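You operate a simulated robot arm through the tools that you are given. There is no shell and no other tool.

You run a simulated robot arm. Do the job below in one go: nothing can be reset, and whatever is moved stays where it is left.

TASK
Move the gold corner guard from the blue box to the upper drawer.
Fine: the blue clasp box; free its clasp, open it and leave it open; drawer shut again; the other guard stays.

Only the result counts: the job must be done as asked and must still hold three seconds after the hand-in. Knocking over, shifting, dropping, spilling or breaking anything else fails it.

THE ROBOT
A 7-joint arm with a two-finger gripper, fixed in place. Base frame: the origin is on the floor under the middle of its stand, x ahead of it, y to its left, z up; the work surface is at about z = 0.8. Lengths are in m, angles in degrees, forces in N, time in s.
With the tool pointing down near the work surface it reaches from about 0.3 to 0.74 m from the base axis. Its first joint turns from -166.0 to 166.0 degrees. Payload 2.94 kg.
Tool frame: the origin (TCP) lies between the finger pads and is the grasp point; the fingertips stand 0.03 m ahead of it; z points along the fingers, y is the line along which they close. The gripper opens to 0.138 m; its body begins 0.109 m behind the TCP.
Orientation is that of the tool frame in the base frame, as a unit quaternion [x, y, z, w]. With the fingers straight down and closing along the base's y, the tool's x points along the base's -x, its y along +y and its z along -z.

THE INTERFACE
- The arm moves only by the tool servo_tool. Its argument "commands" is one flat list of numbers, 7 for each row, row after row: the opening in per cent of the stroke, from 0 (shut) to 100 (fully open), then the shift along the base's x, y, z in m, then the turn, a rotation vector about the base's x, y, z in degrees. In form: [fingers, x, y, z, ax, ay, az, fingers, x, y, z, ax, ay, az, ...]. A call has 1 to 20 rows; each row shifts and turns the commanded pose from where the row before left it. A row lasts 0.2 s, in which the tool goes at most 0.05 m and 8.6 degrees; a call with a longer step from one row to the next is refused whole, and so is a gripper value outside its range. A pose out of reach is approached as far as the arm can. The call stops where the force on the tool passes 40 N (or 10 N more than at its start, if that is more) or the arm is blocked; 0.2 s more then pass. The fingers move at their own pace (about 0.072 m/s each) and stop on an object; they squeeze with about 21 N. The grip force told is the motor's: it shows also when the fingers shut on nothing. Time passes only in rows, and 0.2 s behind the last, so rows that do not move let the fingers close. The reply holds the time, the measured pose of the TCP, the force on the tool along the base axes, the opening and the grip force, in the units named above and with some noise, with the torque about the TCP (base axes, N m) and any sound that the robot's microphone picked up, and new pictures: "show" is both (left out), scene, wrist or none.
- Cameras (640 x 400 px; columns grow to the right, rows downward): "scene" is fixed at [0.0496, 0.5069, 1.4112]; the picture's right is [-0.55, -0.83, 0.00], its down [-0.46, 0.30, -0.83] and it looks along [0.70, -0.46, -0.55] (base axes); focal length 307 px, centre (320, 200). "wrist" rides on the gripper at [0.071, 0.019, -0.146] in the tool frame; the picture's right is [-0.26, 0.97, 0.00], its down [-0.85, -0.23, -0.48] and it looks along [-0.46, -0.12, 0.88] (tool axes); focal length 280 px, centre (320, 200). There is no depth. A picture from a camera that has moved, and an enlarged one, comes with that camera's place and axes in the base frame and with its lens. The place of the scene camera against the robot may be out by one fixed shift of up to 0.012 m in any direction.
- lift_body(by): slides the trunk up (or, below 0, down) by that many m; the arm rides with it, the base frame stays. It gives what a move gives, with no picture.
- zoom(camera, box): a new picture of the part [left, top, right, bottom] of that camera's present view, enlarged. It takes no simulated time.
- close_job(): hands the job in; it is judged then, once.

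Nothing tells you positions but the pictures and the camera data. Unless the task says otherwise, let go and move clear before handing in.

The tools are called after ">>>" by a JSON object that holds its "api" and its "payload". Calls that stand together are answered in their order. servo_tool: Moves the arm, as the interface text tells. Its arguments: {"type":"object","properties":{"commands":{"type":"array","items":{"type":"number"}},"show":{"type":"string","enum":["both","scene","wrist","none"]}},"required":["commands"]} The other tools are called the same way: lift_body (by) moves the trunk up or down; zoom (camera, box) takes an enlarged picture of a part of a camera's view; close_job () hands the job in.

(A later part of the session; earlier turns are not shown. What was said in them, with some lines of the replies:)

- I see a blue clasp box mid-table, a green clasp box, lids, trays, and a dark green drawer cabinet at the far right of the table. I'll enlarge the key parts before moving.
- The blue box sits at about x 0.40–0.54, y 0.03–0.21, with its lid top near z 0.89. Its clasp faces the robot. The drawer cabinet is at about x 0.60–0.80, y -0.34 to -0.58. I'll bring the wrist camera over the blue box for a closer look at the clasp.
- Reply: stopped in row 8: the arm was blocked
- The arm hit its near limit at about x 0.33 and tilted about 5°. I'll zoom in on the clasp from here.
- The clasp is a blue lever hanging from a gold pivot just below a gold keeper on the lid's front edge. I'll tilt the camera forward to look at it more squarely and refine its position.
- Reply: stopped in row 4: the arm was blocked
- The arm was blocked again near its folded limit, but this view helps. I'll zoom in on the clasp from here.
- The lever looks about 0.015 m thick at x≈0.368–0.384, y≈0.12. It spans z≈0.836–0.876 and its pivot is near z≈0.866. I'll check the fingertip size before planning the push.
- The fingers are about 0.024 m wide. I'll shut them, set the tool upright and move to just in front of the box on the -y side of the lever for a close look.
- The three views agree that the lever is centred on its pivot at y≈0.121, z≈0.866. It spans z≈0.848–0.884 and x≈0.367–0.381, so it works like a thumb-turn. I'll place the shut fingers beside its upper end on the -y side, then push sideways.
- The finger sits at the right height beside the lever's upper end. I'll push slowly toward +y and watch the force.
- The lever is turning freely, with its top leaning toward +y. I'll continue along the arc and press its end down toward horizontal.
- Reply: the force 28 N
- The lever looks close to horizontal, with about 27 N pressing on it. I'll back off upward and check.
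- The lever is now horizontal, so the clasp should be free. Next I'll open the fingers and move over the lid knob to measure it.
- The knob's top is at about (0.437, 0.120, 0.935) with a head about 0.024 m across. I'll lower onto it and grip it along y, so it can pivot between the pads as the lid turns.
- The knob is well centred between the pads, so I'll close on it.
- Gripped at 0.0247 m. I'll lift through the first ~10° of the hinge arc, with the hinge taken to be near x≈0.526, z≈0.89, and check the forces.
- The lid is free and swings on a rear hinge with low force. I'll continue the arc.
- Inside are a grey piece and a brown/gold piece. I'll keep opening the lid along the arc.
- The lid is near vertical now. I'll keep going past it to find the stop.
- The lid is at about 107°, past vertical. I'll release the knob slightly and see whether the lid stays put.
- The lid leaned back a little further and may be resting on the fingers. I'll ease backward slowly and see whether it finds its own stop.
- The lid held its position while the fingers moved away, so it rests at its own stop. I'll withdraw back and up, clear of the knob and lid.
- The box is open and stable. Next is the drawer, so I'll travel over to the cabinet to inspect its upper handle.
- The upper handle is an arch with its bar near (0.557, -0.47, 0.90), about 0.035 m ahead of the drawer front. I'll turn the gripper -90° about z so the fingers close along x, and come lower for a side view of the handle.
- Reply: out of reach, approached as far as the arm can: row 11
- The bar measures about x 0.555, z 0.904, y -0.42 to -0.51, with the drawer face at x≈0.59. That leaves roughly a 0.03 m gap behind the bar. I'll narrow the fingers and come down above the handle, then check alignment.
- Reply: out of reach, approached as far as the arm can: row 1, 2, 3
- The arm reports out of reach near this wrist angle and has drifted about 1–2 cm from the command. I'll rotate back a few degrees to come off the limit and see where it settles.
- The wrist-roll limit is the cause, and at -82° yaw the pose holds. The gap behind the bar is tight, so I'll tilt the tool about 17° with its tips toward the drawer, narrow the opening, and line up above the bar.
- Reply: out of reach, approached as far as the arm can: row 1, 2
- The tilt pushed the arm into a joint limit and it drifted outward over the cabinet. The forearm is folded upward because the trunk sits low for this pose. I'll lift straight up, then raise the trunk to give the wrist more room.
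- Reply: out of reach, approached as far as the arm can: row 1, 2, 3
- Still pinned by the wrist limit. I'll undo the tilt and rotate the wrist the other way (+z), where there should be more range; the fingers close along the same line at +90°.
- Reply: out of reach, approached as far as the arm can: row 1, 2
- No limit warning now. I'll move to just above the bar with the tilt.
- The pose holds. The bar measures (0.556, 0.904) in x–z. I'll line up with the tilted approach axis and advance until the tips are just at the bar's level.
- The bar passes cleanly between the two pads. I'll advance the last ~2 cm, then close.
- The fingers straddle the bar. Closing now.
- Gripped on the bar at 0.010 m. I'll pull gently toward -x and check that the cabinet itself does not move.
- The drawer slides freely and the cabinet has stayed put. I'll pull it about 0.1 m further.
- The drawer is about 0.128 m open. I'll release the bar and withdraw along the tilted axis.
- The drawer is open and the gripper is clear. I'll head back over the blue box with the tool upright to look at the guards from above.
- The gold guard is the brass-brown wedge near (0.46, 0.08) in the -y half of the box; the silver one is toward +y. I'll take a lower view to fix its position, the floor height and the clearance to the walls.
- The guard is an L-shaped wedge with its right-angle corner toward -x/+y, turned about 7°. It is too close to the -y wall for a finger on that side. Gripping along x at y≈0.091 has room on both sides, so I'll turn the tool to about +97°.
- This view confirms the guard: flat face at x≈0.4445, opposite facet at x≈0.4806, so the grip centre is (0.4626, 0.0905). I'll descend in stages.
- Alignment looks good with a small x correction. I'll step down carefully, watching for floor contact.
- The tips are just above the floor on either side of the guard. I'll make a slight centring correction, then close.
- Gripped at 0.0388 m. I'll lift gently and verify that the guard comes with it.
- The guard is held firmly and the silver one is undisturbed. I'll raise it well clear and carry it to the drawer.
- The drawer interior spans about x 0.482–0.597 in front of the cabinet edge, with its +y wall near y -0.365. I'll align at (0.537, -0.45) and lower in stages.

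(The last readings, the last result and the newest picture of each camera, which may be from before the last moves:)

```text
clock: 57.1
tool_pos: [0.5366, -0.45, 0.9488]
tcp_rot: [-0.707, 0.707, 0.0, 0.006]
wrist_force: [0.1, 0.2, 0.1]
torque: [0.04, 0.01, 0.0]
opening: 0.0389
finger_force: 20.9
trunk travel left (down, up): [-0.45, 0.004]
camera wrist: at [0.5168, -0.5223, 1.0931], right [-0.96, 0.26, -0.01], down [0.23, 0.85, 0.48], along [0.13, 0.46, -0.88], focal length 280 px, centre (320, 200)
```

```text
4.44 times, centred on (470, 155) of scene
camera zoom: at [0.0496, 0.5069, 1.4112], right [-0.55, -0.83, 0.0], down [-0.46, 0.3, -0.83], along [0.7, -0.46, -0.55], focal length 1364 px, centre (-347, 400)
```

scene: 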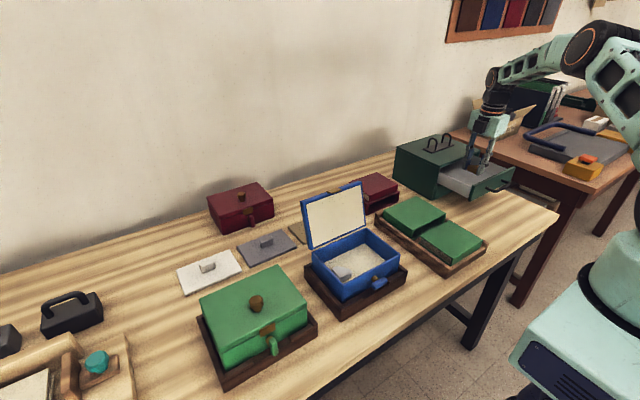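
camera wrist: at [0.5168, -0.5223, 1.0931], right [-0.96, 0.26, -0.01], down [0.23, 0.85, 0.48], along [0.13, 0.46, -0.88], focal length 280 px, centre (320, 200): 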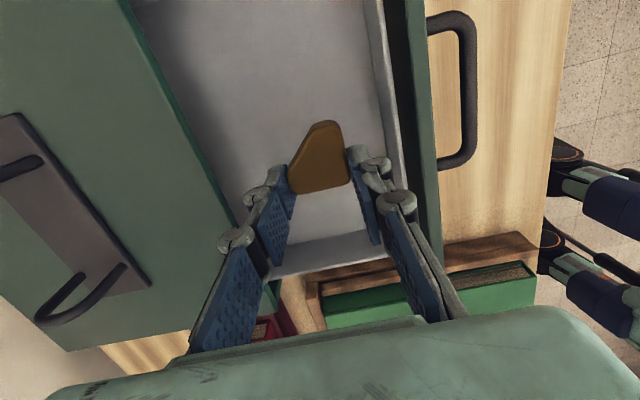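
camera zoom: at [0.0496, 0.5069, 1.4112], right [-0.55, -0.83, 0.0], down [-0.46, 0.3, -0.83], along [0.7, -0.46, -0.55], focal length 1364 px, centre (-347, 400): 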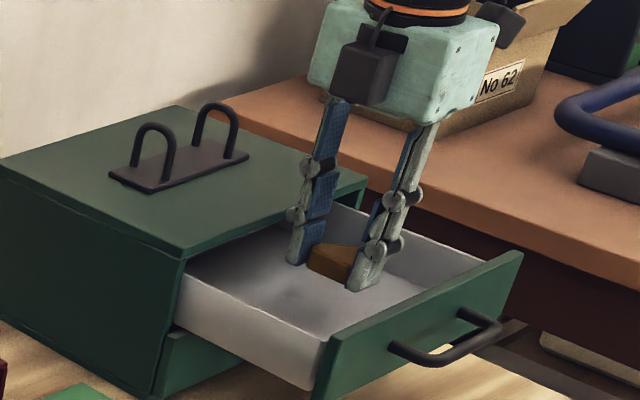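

The guard is over the drawer floor with clearance all round. I'll lower in small steps until it touches.

>>> {"api": "servo_tool", "payload": {"commands": [0, 0, 0, -0.01, 0, 0, 0, 0, 0, 0, -0.008, 0, 0, 0, 0, 0, 0, -0.005, 0, 0, 0], "show": "scene"}}

>>> {"api": "zoom", "payload": {"camera": "scene", "box": [440, 130, 510, 190]}}

```text
clock: 57.9
tool_pos: [0.5375, -0.4507, 0.9267]
tcp_rot: [-0.706, 0.708, -0.001, 0.005]
wrist_force: [0.2, -0.3, -0.6]
torque: [-0.03, 0.02, 0.0]
opening: 0.0388
finger_force: 21.2
trunk travel left (down, up): [-0.45, 0.004]
```

scene: 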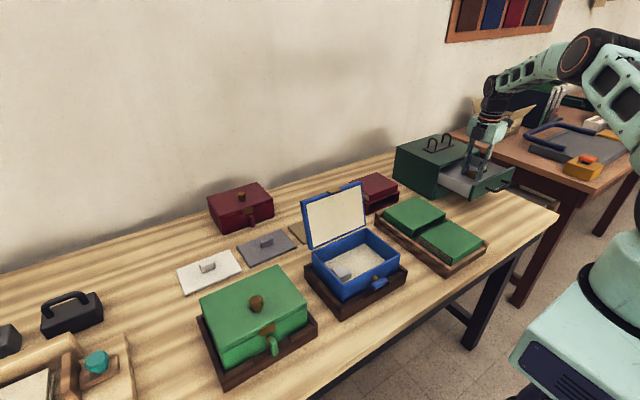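

```text
6.67 times, centred on (475, 160) of scene
camera zoom: at [0.0496, 0.5069, 1.4112], right [-0.55, -0.83, 0.0], down [-0.46, 0.3, -0.83], along [0.7, -0.46, -0.55], focal length 2046 px, centre (-713, 467)
```

zoom: 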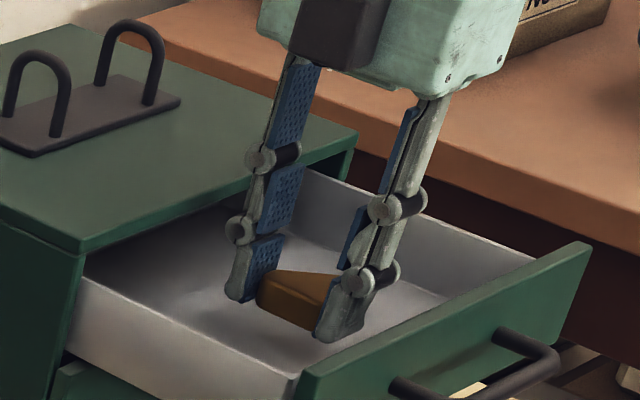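

>>> {"api": "servo_tool", "payload": {"commands": [0, 0, 0, -0.004, 0, 0, 0, 0, 0, 0, -0.004, 0, 0, 0], "show": "none"}}

```text
clock: 58.5
tool_pos: [0.5364, -0.451, 0.9197]
tcp_rot: [-0.706, 0.708, -0.002, 0.005]
wrist_force: [-0.6, 0.4, -1.0]
torque: [0.01, -0.03, 0.03]
opening: 0.039
finger_force: 20.9
trunk travel left (down, up): [-0.45, 0.004]
```

>>> {"api": "servo_tool", "payload": {"commands": [0, 0, 0, -0.003, 0, 0, 0, 0, 0, 0, -0.003, 0, 0, 0], "show": "wrist"}}

>>> {"api": "zoom", "payload": {"camera": "scene", "box": [440, 130, 510, 190]}}

```text
clock: 59.1
tool_pos: [0.5373, -0.451, 0.913]
tcp_rot: [-0.706, 0.708, -0.002, 0.005]
wrist_force: [0.9, -0.1, -0.8]
torque: [0.0, -0.01, 0.0]
opening: 0.0389
finger_force: 21.1
trunk travel left (down, up): [-0.45, 0.004]
camera wrist: at [0.5166, -0.5225, 1.057], right [-0.96, 0.26, -0.01], down [0.23, 0.85, 0.48], along [0.13, 0.46, -0.88], focal length 280 px, centre (320, 200)
```

wrist: 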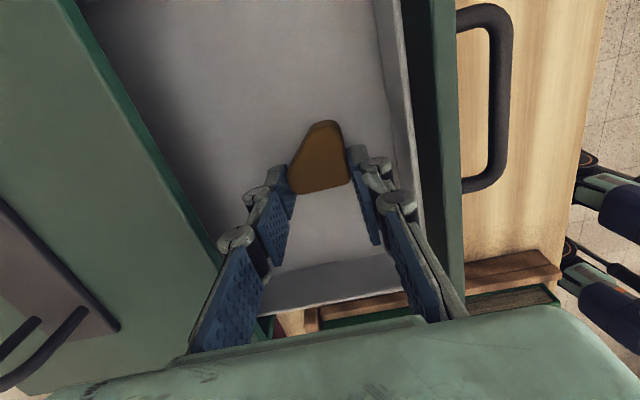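

```text
6.67 times, centred on (475, 160) of scene
camera zoom: at [0.0496, 0.5069, 1.4112], right [-0.55, -0.83, 0.0], down [-0.46, 0.3, -0.83], along [0.7, -0.46, -0.55], focal length 2046 px, centre (-713, 467)
```

zoom: 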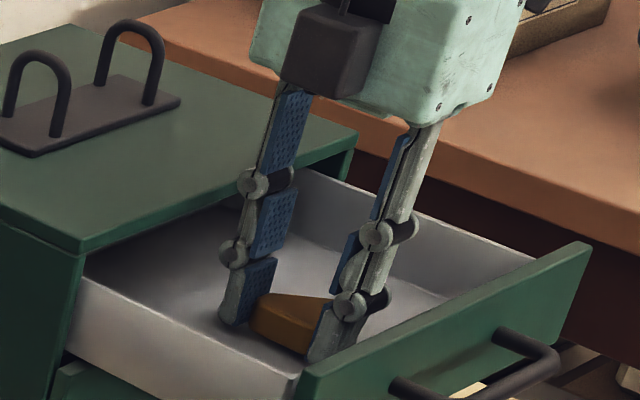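

>>> {"api": "servo_tool", "payload": {"commands": [0, 0, 0, -0.003, 0, 0, 0, 0, 0, 0, -0.002, 0, 0, 0], "show": "none"}}

```text
clock: 59.7
tool_pos: [0.5379, -0.4502, 0.9074]
tcp_rot: [-0.706, 0.708, -0.001, 0.005]
wrist_force: [-0.2, 0.0, 0.0]
torque: [0.03, 0.0, -0.02]
opening: 0.0388
finger_force: 20.9
trunk travel left (down, up): [-0.45, 0.004]
```

>>> {"api": "servo_tool", "payload": {"commands": [0, 0, 0, -0.0025, 0, 0, 0, 0, 0, 0, -0.002, 0, 0, 0], "show": "scene"}}

>>> {"api": "zoom", "payload": {"camera": "scene", "box": [440, 130, 510, 190]}}

```text
clock: 60.3
tool_pos: [0.5374, -0.4509, 0.9074]
tcp_rot: [-0.707, 0.707, -0.004, 0.005]
wrist_force: [0.4, 1.1, 13.6]
torque: [-0.06, 0.08, -0.05]
opening: 0.0386
finger_force: 21.2
trunk travel left (down, up): [-0.45, 0.004]
```

scene: 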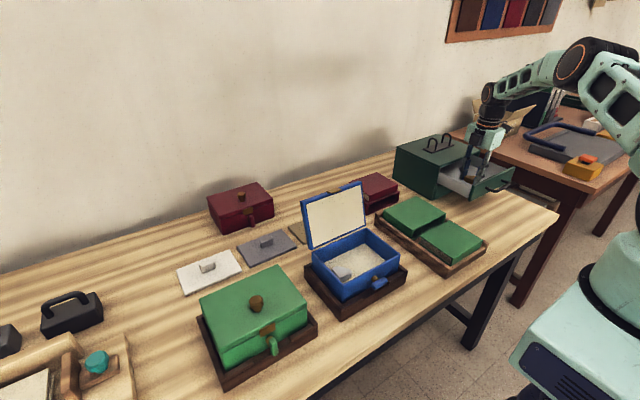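

```text
6.67 times, centred on (475, 160) of scene
camera zoom: at [0.0496, 0.5069, 1.4112], right [-0.55, -0.83, 0.0], down [-0.46, 0.3, -0.83], along [0.7, -0.46, -0.55], focal length 2046 px, centre (-713, 467)
```

zoom: 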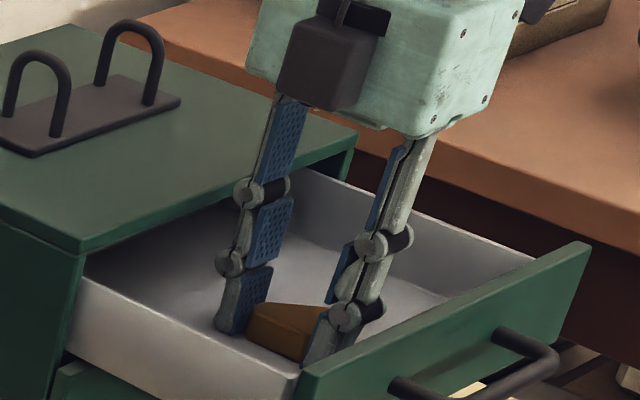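

Contact at about 13 N, so the guard is resting on the drawer floor. I'll ease off slightly, open just enough to release, and rise straight up.

>>> {"api": "servo_tool", "payload": {"commands": [0, 0, 0, 0.002, 0, 0, 0, 36, 0, 0, 0, 0, 0, 0, 36, 0, 0, 0, 0, 0, 0, 36, 0, 0, 0.01, 0, 0, 0, 36, 0, 0, 0.03, 0, 0, 0, 36, 0, 0, 0.04, 0, 0, 0, 36, 0, 0, 0.04, 0, 0, 0]}}

>>> {"api": "zoom", "payload": {"camera": "scene", "box": [420, 120, 520, 210]}}

>>> {"api": "zoom", "payload": {"camera": "wrist", "box": [220, 20, 440, 180]}}

```text
clock: 61.9
tool_pos: [0.539, -0.4483, 1.0246]
tcp_rot: [-0.706, 0.708, -0.001, 0.005]
wrist_force: [0.3, -0.1, -0.2]
torque: [-0.02, -0.01, 0.01]
opening: 0.0501
finger_force: 0.0
trunk travel left (down, up): [-0.45, 0.004]
camera wrist: at [0.5183, -0.5211, 1.1696], right [-0.96, 0.26, -0.01], down [0.23, 0.85, 0.48], along [0.13, 0.46, -0.88], focal length 280 px, centre (320, 200)
```

scene: 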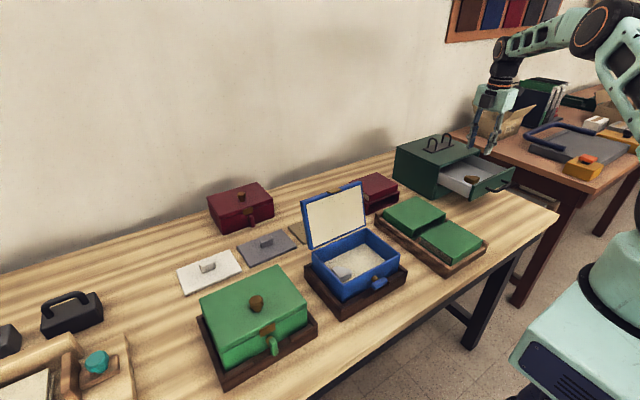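
wrist: 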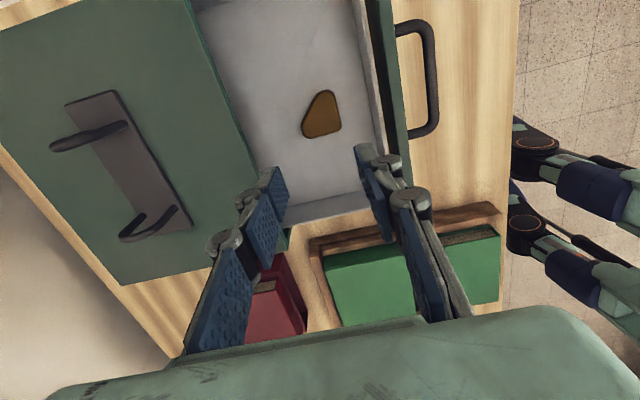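

```text
4.44 times, centred on (470, 165) of scene
camera zoom: at [0.0496, 0.5069, 1.4112], right [-0.55, -0.83, 0.0], down [-0.46, 0.3, -0.83], along [0.7, -0.46, -0.55], focal length 1364 px, centre (-347, 356)
```

zoom: 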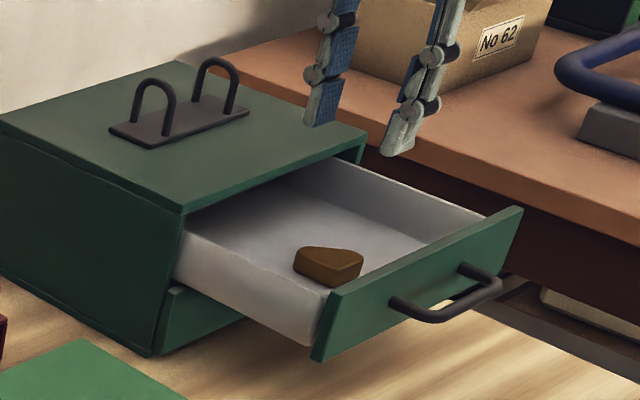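

```text
2.50 times, centred on (330, 100) of wrist
camera zoom: at [0.5183, -0.5211, 1.1696], right [-0.96, 0.26, -0.01], down [0.23, 0.85, 0.48], along [0.13, 0.46, -0.88], focal length 701 px, centre (295, 450)
```

zoom: 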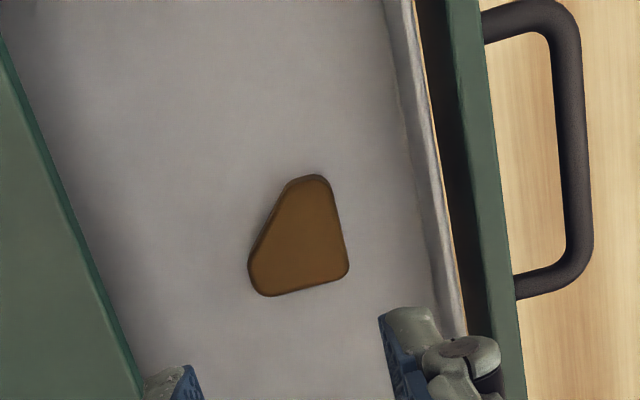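

The gold guard lies flat in the drawer. To close it, I'll shut the fingers, move in front of the handle, and push the bar gently in +x.

>>> {"api": "servo_tool", "payload": {"commands": [0, -0.04, -0.002, 0, 0, 0, 0, 0, -0.04, -0.002, 0, 0, 0, 0, 0, -0.04, -0.002, 0, 0, 0, 0, 0, -0.04, 0, 0, 0, 0, 0, 0, 0, 0, -0.035, 0, 0, 0, 0, 0, 0, -0.035, 0, 0, 0, 0, 0, 0, -0.033, 0, 0, 0, 0, 0, 0, 0, 0, 0, 0]}}

>>> {"api": "zoom", "payload": {"camera": "wrist", "box": [200, 60, 420, 220]}}

>>> {"api": "zoom", "payload": {"camera": "scene", "box": [420, 120, 540, 220]}}

```text
clock: 63.7
tool_pos: [0.378, -0.4564, 0.923]
tcp_rot: [-0.706, 0.708, -0.002, 0.005]
wrist_force: [-0.2, -0.4, 0.3]
torque: [0.02, 0.03, -0.02]
opening: 0.0002
finger_force: 20.9
trunk travel left (down, up): [-0.45, 0.004]
camera wrist: at [0.3574, -0.5281, 1.0668], right [-0.96, 0.26, -0.01], down [0.23, 0.85, 0.48], along [0.13, 0.46, -0.88], focal length 280 px, centre (320, 200)
```

scene: 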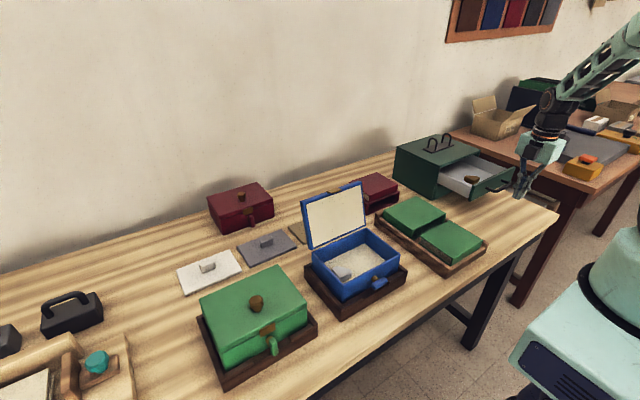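
wrist: 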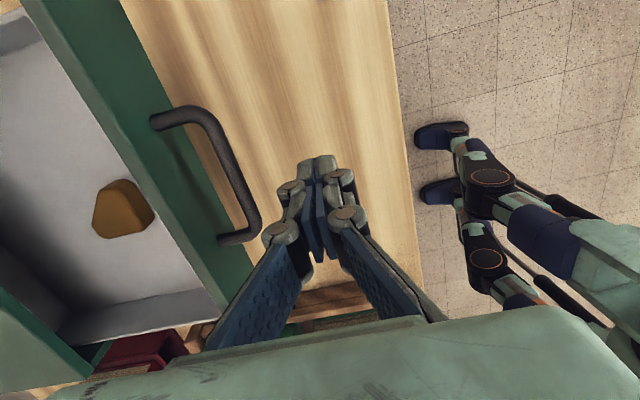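

```text
2.50 times, centred on (310, 140) of wrist
camera zoom: at [0.3574, -0.5281, 1.0668], right [-0.96, 0.26, -0.01], down [0.23, 0.85, 0.48], along [0.13, 0.46, -0.88], focal length 701 px, centre (345, 350)
```

zoom: 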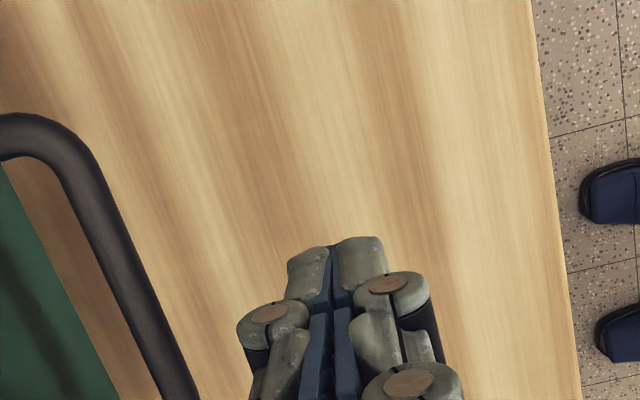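

```text
4.00 times, centred on (480, 170) of scene
camera zoom: at [0.0496, 0.5069, 1.4112], right [-0.55, -0.83, 0.0], down [-0.46, 0.3, -0.83], along [0.7, -0.46, -0.55], focal length 1228 px, centre (-320, 320)
```

zoom: 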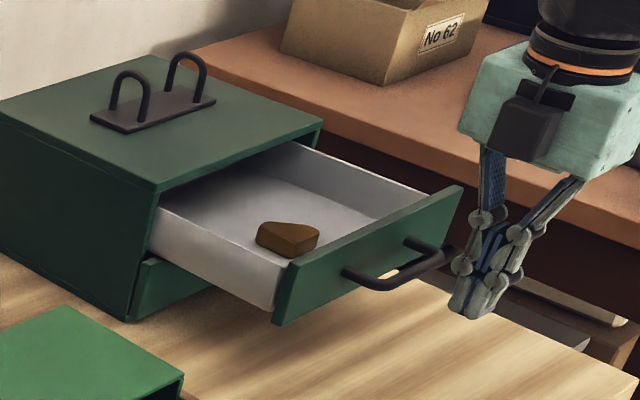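

>>> {"api": "servo_tool", "payload": {"commands": [0, 0.015, 0, -0.004, 0, 0, 0, 0, 0.012, 0, 0, 0, 0, 0, 0, 0.01, 0, 0, 0, 0, 0, 0, 0.01, 0, 0, 0, 0, 0]}}

>>> {"api": "zoom", "payload": {"camera": "scene", "box": [420, 120, 540, 220]}}

```text
clock: 64.7
tool_pos: [0.4235, -0.457, 0.918]
tcp_rot: [-0.707, 0.707, -0.001, 0.005]
wrist_force: [-0.2, 0.0, -0.4]
torque: [0.02, 0.02, -0.02]
opening: 0.0
finger_force: 20.8
trunk travel left (down, up): [-0.45, 0.004]
camera wrist: at [0.4039, -0.5282, 1.0623], right [-0.96, 0.26, -0.01], down [0.23, 0.85, 0.48], along [0.13, 0.46, -0.88], focal length 280 px, centre (320, 200)
```

scene: 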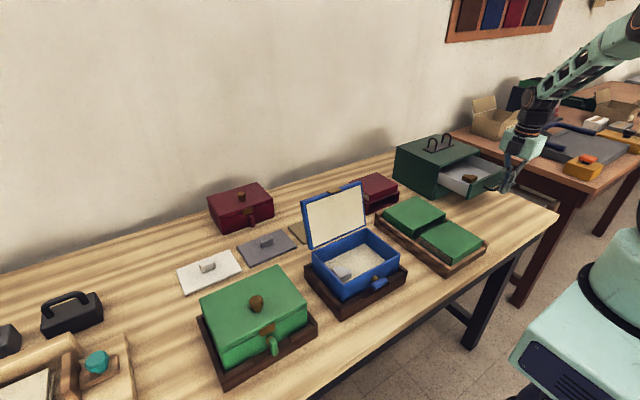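
wrist: 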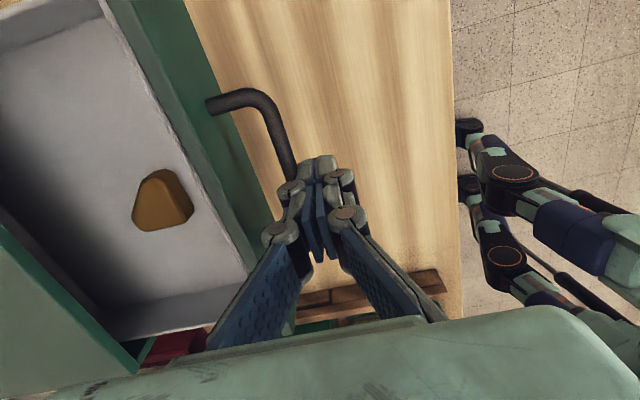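

```text
4.00 times, centred on (480, 170) of scene
camera zoom: at [0.0496, 0.5069, 1.4112], right [-0.55, -0.83, 0.0], down [-0.46, 0.3, -0.83], along [0.7, -0.46, -0.55], focal length 1228 px, centre (-320, 320)
```

zoom: 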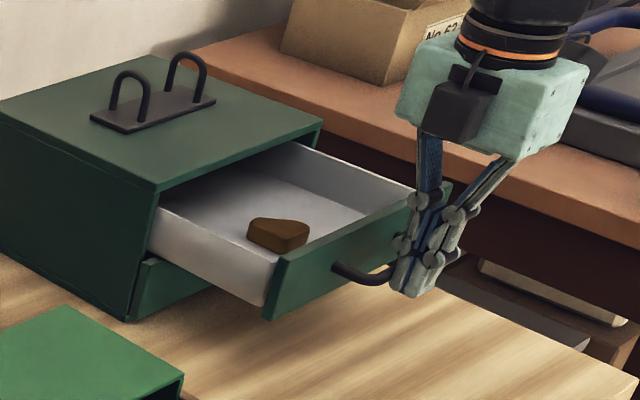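

The finger is pushing the bar and the drawer is moving in smoothly. I'll continue.

>>> {"api": "servo_tool", "payload": {"commands": [0, 0.012, 0, 0, 0, 0, 0, 0, 0.012, 0, 0, 0, 0, 0, 0, 0.012, 0, 0, 0, 0, 0, 0, 0.012, 0, 0, 0, 0, 0, 0, 0.012, 0, 0, 0, 0, 0, 0, 0.012, 0, 0, 0, 0, 0, 0, 0.012, 0, 0, 0, 0, 0]}}

>>> {"api": "zoom", "payload": {"camera": "scene", "box": [400, 110, 520, 210]}}

```text
clock: 66.3
tool_pos: [0.509, -0.4559, 0.9197]
tcp_rot: [-0.707, 0.708, -0.001, 0.005]
wrist_force: [0.7, 0.3, 0.4]
torque: [0.04, 0.01, -0.01]
opening: 0.0
finger_force: 20.5
trunk travel left (down, up): [-0.45, 0.004]
camera wrist: at [0.4881, -0.5281, 1.0634], right [-0.96, 0.26, -0.01], down [0.23, 0.85, 0.48], along [0.13, 0.46, -0.88], focal length 280 px, centre (320, 200)
```

scene: 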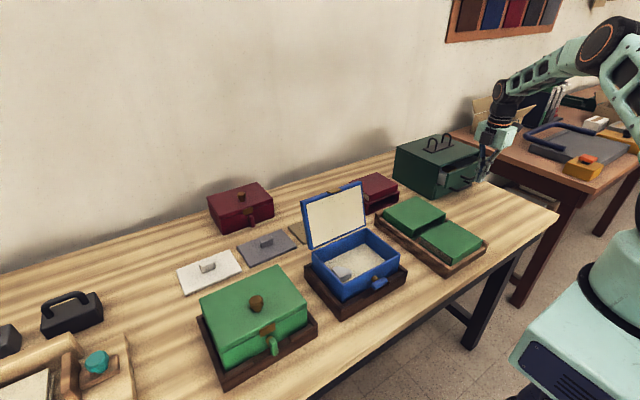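
wrist: 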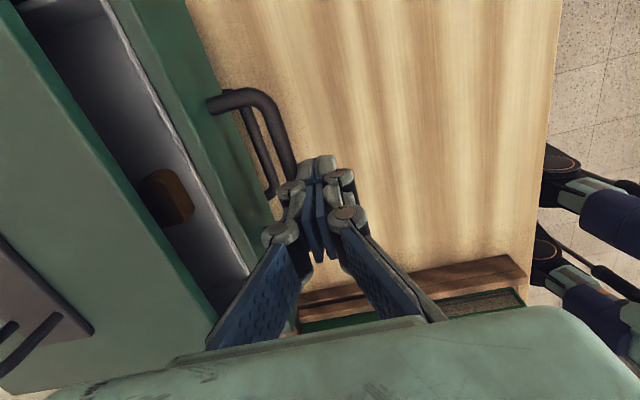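

```text
4.00 times, centred on (460, 160) of scene
camera zoom: at [0.0496, 0.5069, 1.4112], right [-0.55, -0.83, 0.0], down [-0.46, 0.3, -0.83], along [0.7, -0.46, -0.55], focal length 1228 px, centre (-240, 360)
```

zoom: 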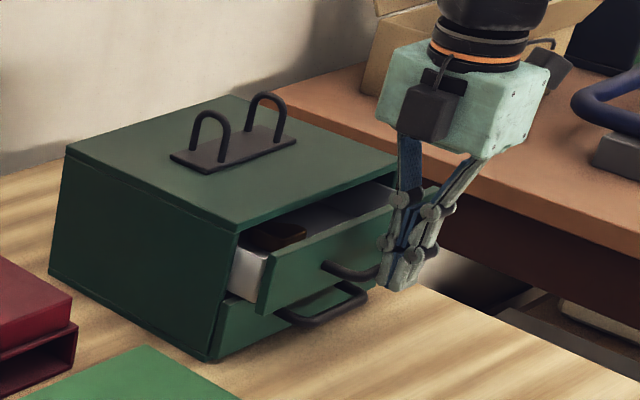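

Nearly shut. I'll slow down for the last few centimetres.

>>> {"api": "servo_tool", "payload": {"commands": [0, 0.007, 0, 0, 0, 0, 0, 0, 0.007, 0, 0, 0, 0, 0, 0, 0.006, 0, 0, 0, 0, 0, 0, 0.004, 0, 0, 0, 0, 0]}}

>>> {"api": "zoom", "payload": {"camera": "scene", "box": [400, 110, 520, 210]}}

>>> {"api": "zoom", "payload": {"camera": "wrist", "box": [180, 0, 360, 200]}}

```text
clock: 67.3
tool_pos: [0.5324, -0.457, 0.9185]
tcp_rot: [-0.707, 0.708, -0.002, 0.005]
wrist_force: [-0.4, 0.4, 0.2]
torque: [0.01, 0.01, 0.01]
opening: 0.0
finger_force: 21.2
trunk travel left (down, up): [-0.45, 0.004]
camera wrist: at [0.5119, -0.5281, 1.0635], right [-0.96, 0.26, -0.01], down [0.23, 0.85, 0.48], along [0.13, 0.46, -0.88], focal length 280 px, centre (320, 200)
```

scene: 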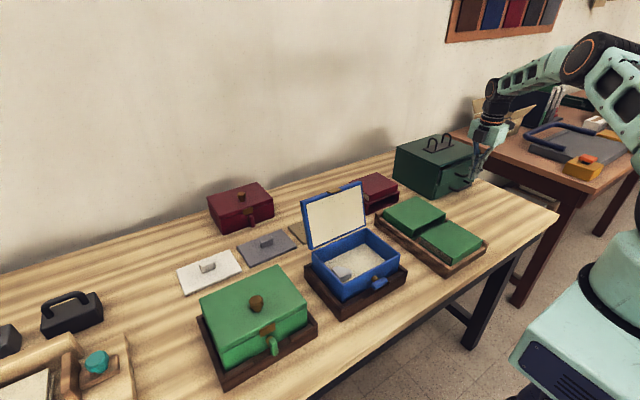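
wrist: 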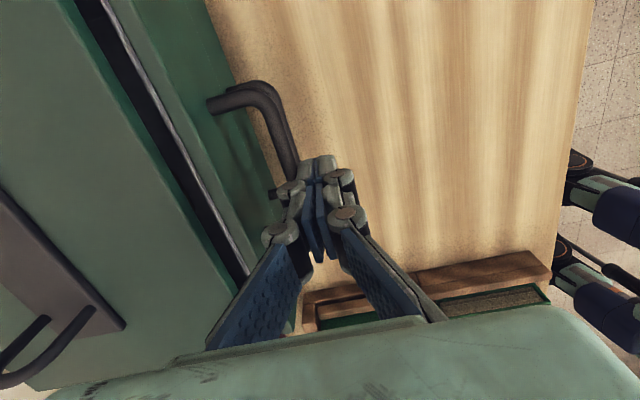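

```text
4.00 times, centred on (460, 160) of scene
camera zoom: at [0.0496, 0.5069, 1.4112], right [-0.55, -0.83, 0.0], down [-0.46, 0.3, -0.83], along [0.7, -0.46, -0.55], focal length 1228 px, centre (-240, 360)
```

zoom: 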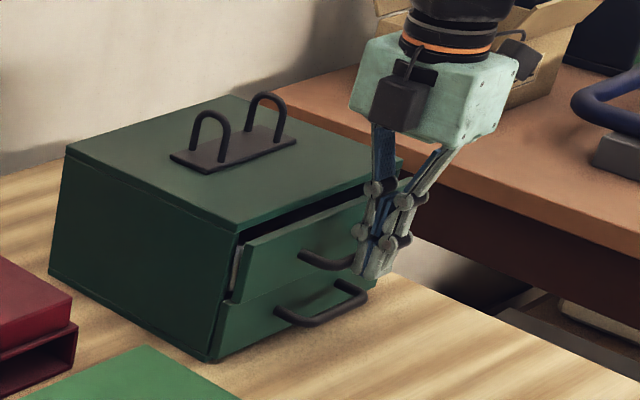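

```text
2.00 times, centred on (270, 100) of wrist
camera zoom: at [0.5119, -0.5281, 1.0635], right [-0.96, 0.26, -0.01], down [0.23, 0.85, 0.48], along [0.13, 0.46, -0.88], focal length 561 px, centre (420, 400)
```

zoom: 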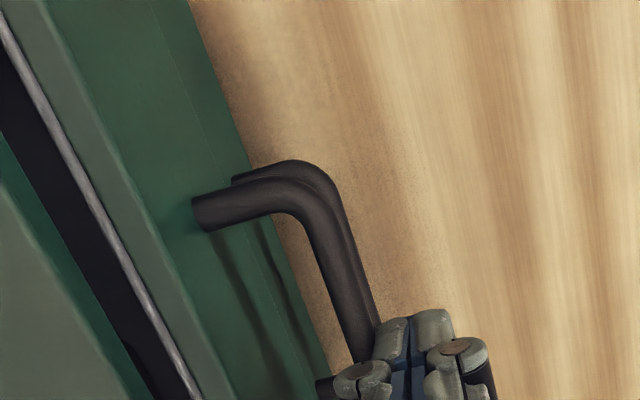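

About a centimetre remains. I'll take small steps and check the force.

>>> {"api": "servo_tool", "payload": {"commands": [0, 0.003, 0, 0, 0, 0, 0, 0, 0.003, 0, 0, 0, 0, 0], "show": "wrist"}}

>>> {"api": "zoom", "payload": {"camera": "scene", "box": [400, 110, 520, 210]}}

```text
clock: 67.9
tool_pos: [0.5375, -0.4563, 0.9184]
tcp_rot: [-0.707, 0.707, -0.001, 0.005]
wrist_force: [-0.9, 0.1, 0.1]
torque: [0.03, 0.01, -0.02]
opening: 0.0
finger_force: 21.2
trunk travel left (down, up): [-0.45, 0.004]
camera wrist: at [0.5181, -0.5284, 1.0628], right [-0.96, 0.26, -0.01], down [0.23, 0.85, 0.48], along [0.13, 0.46, -0.88], focal length 280 px, centre (320, 200)
```

wrist: 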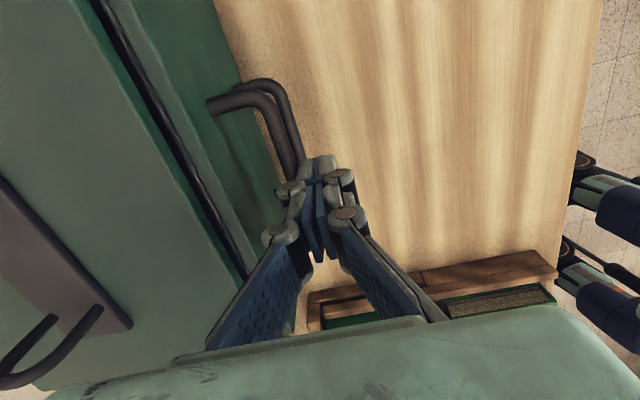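

```text
4.00 times, centred on (460, 160) of scene
camera zoom: at [0.0496, 0.5069, 1.4112], right [-0.55, -0.83, 0.0], down [-0.46, 0.3, -0.83], along [0.7, -0.46, -0.55], focal length 1228 px, centre (-240, 360)
```

zoom: 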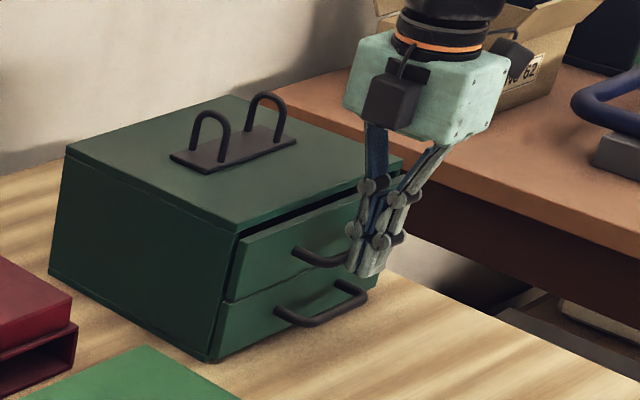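

>>> {"api": "servo_tool", "payload": {"commands": [0, 0.002, 0, 0, 0, 0, 0, 0, 0.002, 0, 0, 0, 0, 0], "show": "none"}}

```text
clock: 68.5
tool_pos: [0.5413, -0.4561, 0.9198]
tcp_rot: [-0.707, 0.708, 0.0, 0.006]
wrist_force: [-3.5, 1.1, 1.0]
torque: [0.03, 0.06, 0.1]
opening: 0.0
finger_force: 20.8
trunk travel left (down, up): [-0.45, 0.004]
```

>>> {"api": "servo_tool", "payload": {"commands": [0, 0.0015, 0, 0, 0, 0, 0, 0, 0, 0, 0, 0, 0, 0], "show": "wrist"}}

>>> {"api": "zoom", "payload": {"camera": "scene", "box": [385, 110, 505, 210]}}

```text
clock: 69.1
tool_pos: [0.5419, -0.4566, 0.9179]
tcp_rot: [-0.706, 0.708, -0.001, 0.005]
wrist_force: [-10.4, 2.3, 1.5]
torque: [0.08, 0.21, 0.18]
opening: 0.0
finger_force: 20.9
trunk travel left (down, up): [-0.45, 0.004]
camera wrist: at [0.5211, -0.5289, 1.0632], right [-0.96, 0.26, 0.0], down [0.23, 0.85, 0.48], along [0.13, 0.46, -0.88], focal length 280 px, centre (320, 200)
```

wrist: 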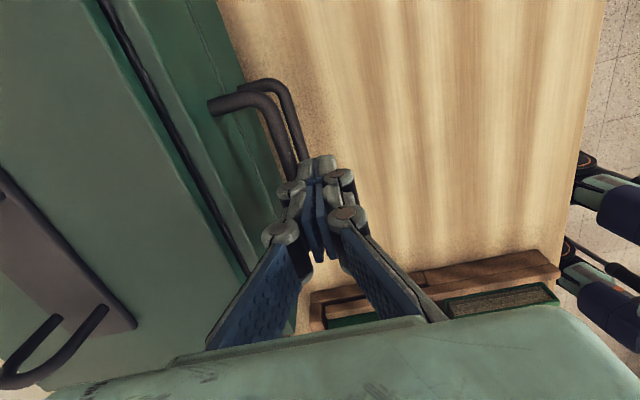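

```text
4.00 times, centred on (445, 160) of scene
camera zoom: at [0.0496, 0.5069, 1.4112], right [-0.55, -0.83, 0.0], down [-0.46, 0.3, -0.83], along [0.7, -0.46, -0.55], focal length 1228 px, centre (-180, 360)
```

zoom: 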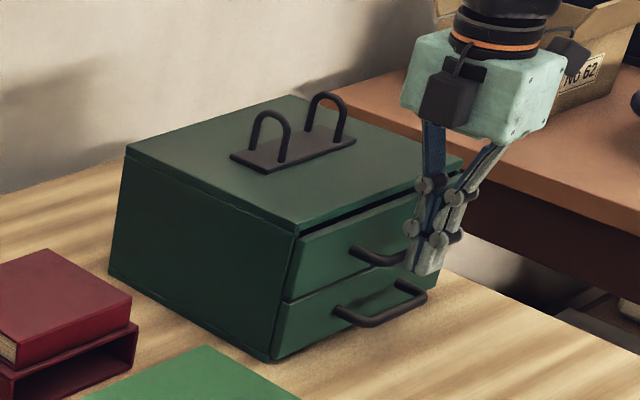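

Resistance has climbed to 10 N with almost no motion, so the drawer is at its stop and the cabinet has not moved. I'll back off and move clear.

>>> {"api": "servo_tool", "payload": {"commands": [0, -0.01, 0, 0, 0, 0, 0, 0, -0.03, 0, 0, 0, 0, 0, 0, -0.04, 0, 0.01, 0, 0, 0, 0, -0.03, 0, 0.04, 0, 0, 0, 0, 0, 0.02, 0.045, 0, 0, 0, 0, 0, 0.02, 0.045, 0, 0, 0, 0, 0, 0.03, 0.03, 0, 0, 0]}}

>>> {"api": "zoom", "payload": {"camera": "scene", "box": [385, 110, 505, 210]}}

>>> {"api": "zoom", "payload": {"camera": "scene", "box": [290, 170, 430, 320]}}

```text
clock: 70.7
tool_pos: [0.4348, -0.3855, 1.0888]
tcp_rot: [-0.706, 0.708, -0.001, 0.005]
wrist_force: [0.0, 1.0, 0.5]
torque: [0.02, -0.03, 0.0]
opening: 0.0001
finger_force: 21.1
trunk travel left (down, up): [-0.45, 0.004]
camera wrist: at [0.4136, -0.458, 1.2326], right [-0.96, 0.26, -0.01], down [0.23, 0.85, 0.48], along [0.13, 0.46, -0.88], focal length 280 px, centre (320, 200)
```

scene: 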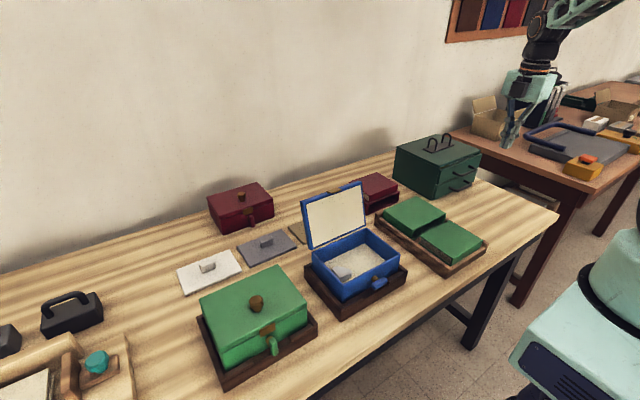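
wrist: 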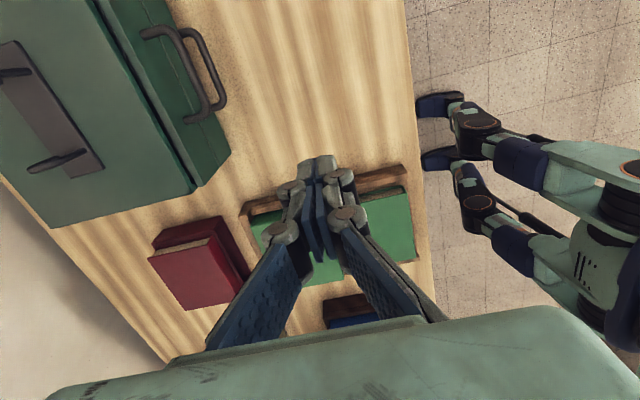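

```text
4.00 times, centred on (445, 160) of scene
camera zoom: at [0.0496, 0.5069, 1.4112], right [-0.55, -0.83, 0.0], down [-0.46, 0.3, -0.83], along [0.7, -0.46, -0.55], focal length 1228 px, centre (-180, 360)
```

zoom: 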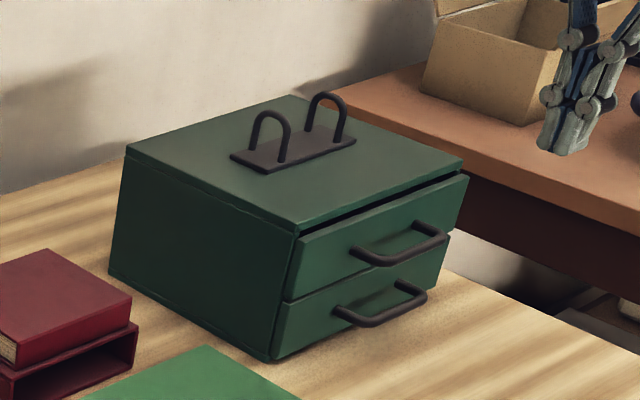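

```text
2.67 times, centred on (360, 245) of scene
camera zoom: at [0.0496, 0.5069, 1.4112], right [-0.55, -0.83, 0.0], down [-0.46, 0.3, -0.83], along [0.7, -0.46, -0.55], focal length 818 px, centre (213, 80)
```

zoom: 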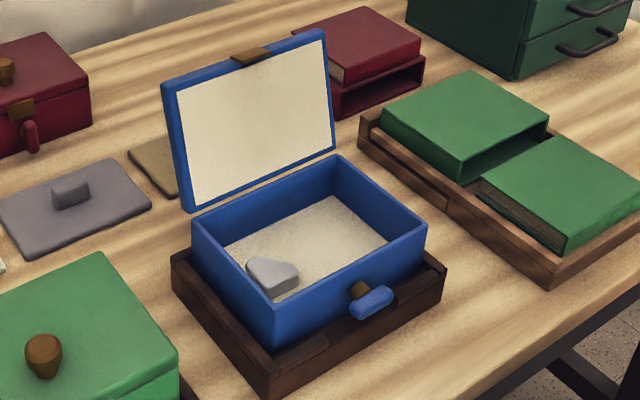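

The drawer handle and panel are back at their starting pixels, so the drawer is shut with the gold guard inside. The blue box stands open with its clasp free, and the silver guard is still in it. Nothing else has moved and the arm is clear, so I'll hand in.

>>> {"api": "close_job", "payload": {}}

```text
The job is handed in.
```

The gold corner guard is now in the upper drawer, lying flat on its floor, and the drawer is shut. I handed the job in but got no verdict back, so this rests on what the cameras and forces showed.

- **Blue box:** I turned the clasp lever to horizontal to free it. The lid is open and leaning back on its own stop.
- **Other guard:** the silver guard is still in the blue box.
- **Drawer:** pushing it closed met about 10 N with almost no further movement. Its handle and front then lined up with where they were at the start.
- **Everything else:** I saw nothing else on the table moved, and the cabinet did not shift when the drawer was pulled or pushed.

The arm had let go and was clear of everything before the hand-in.
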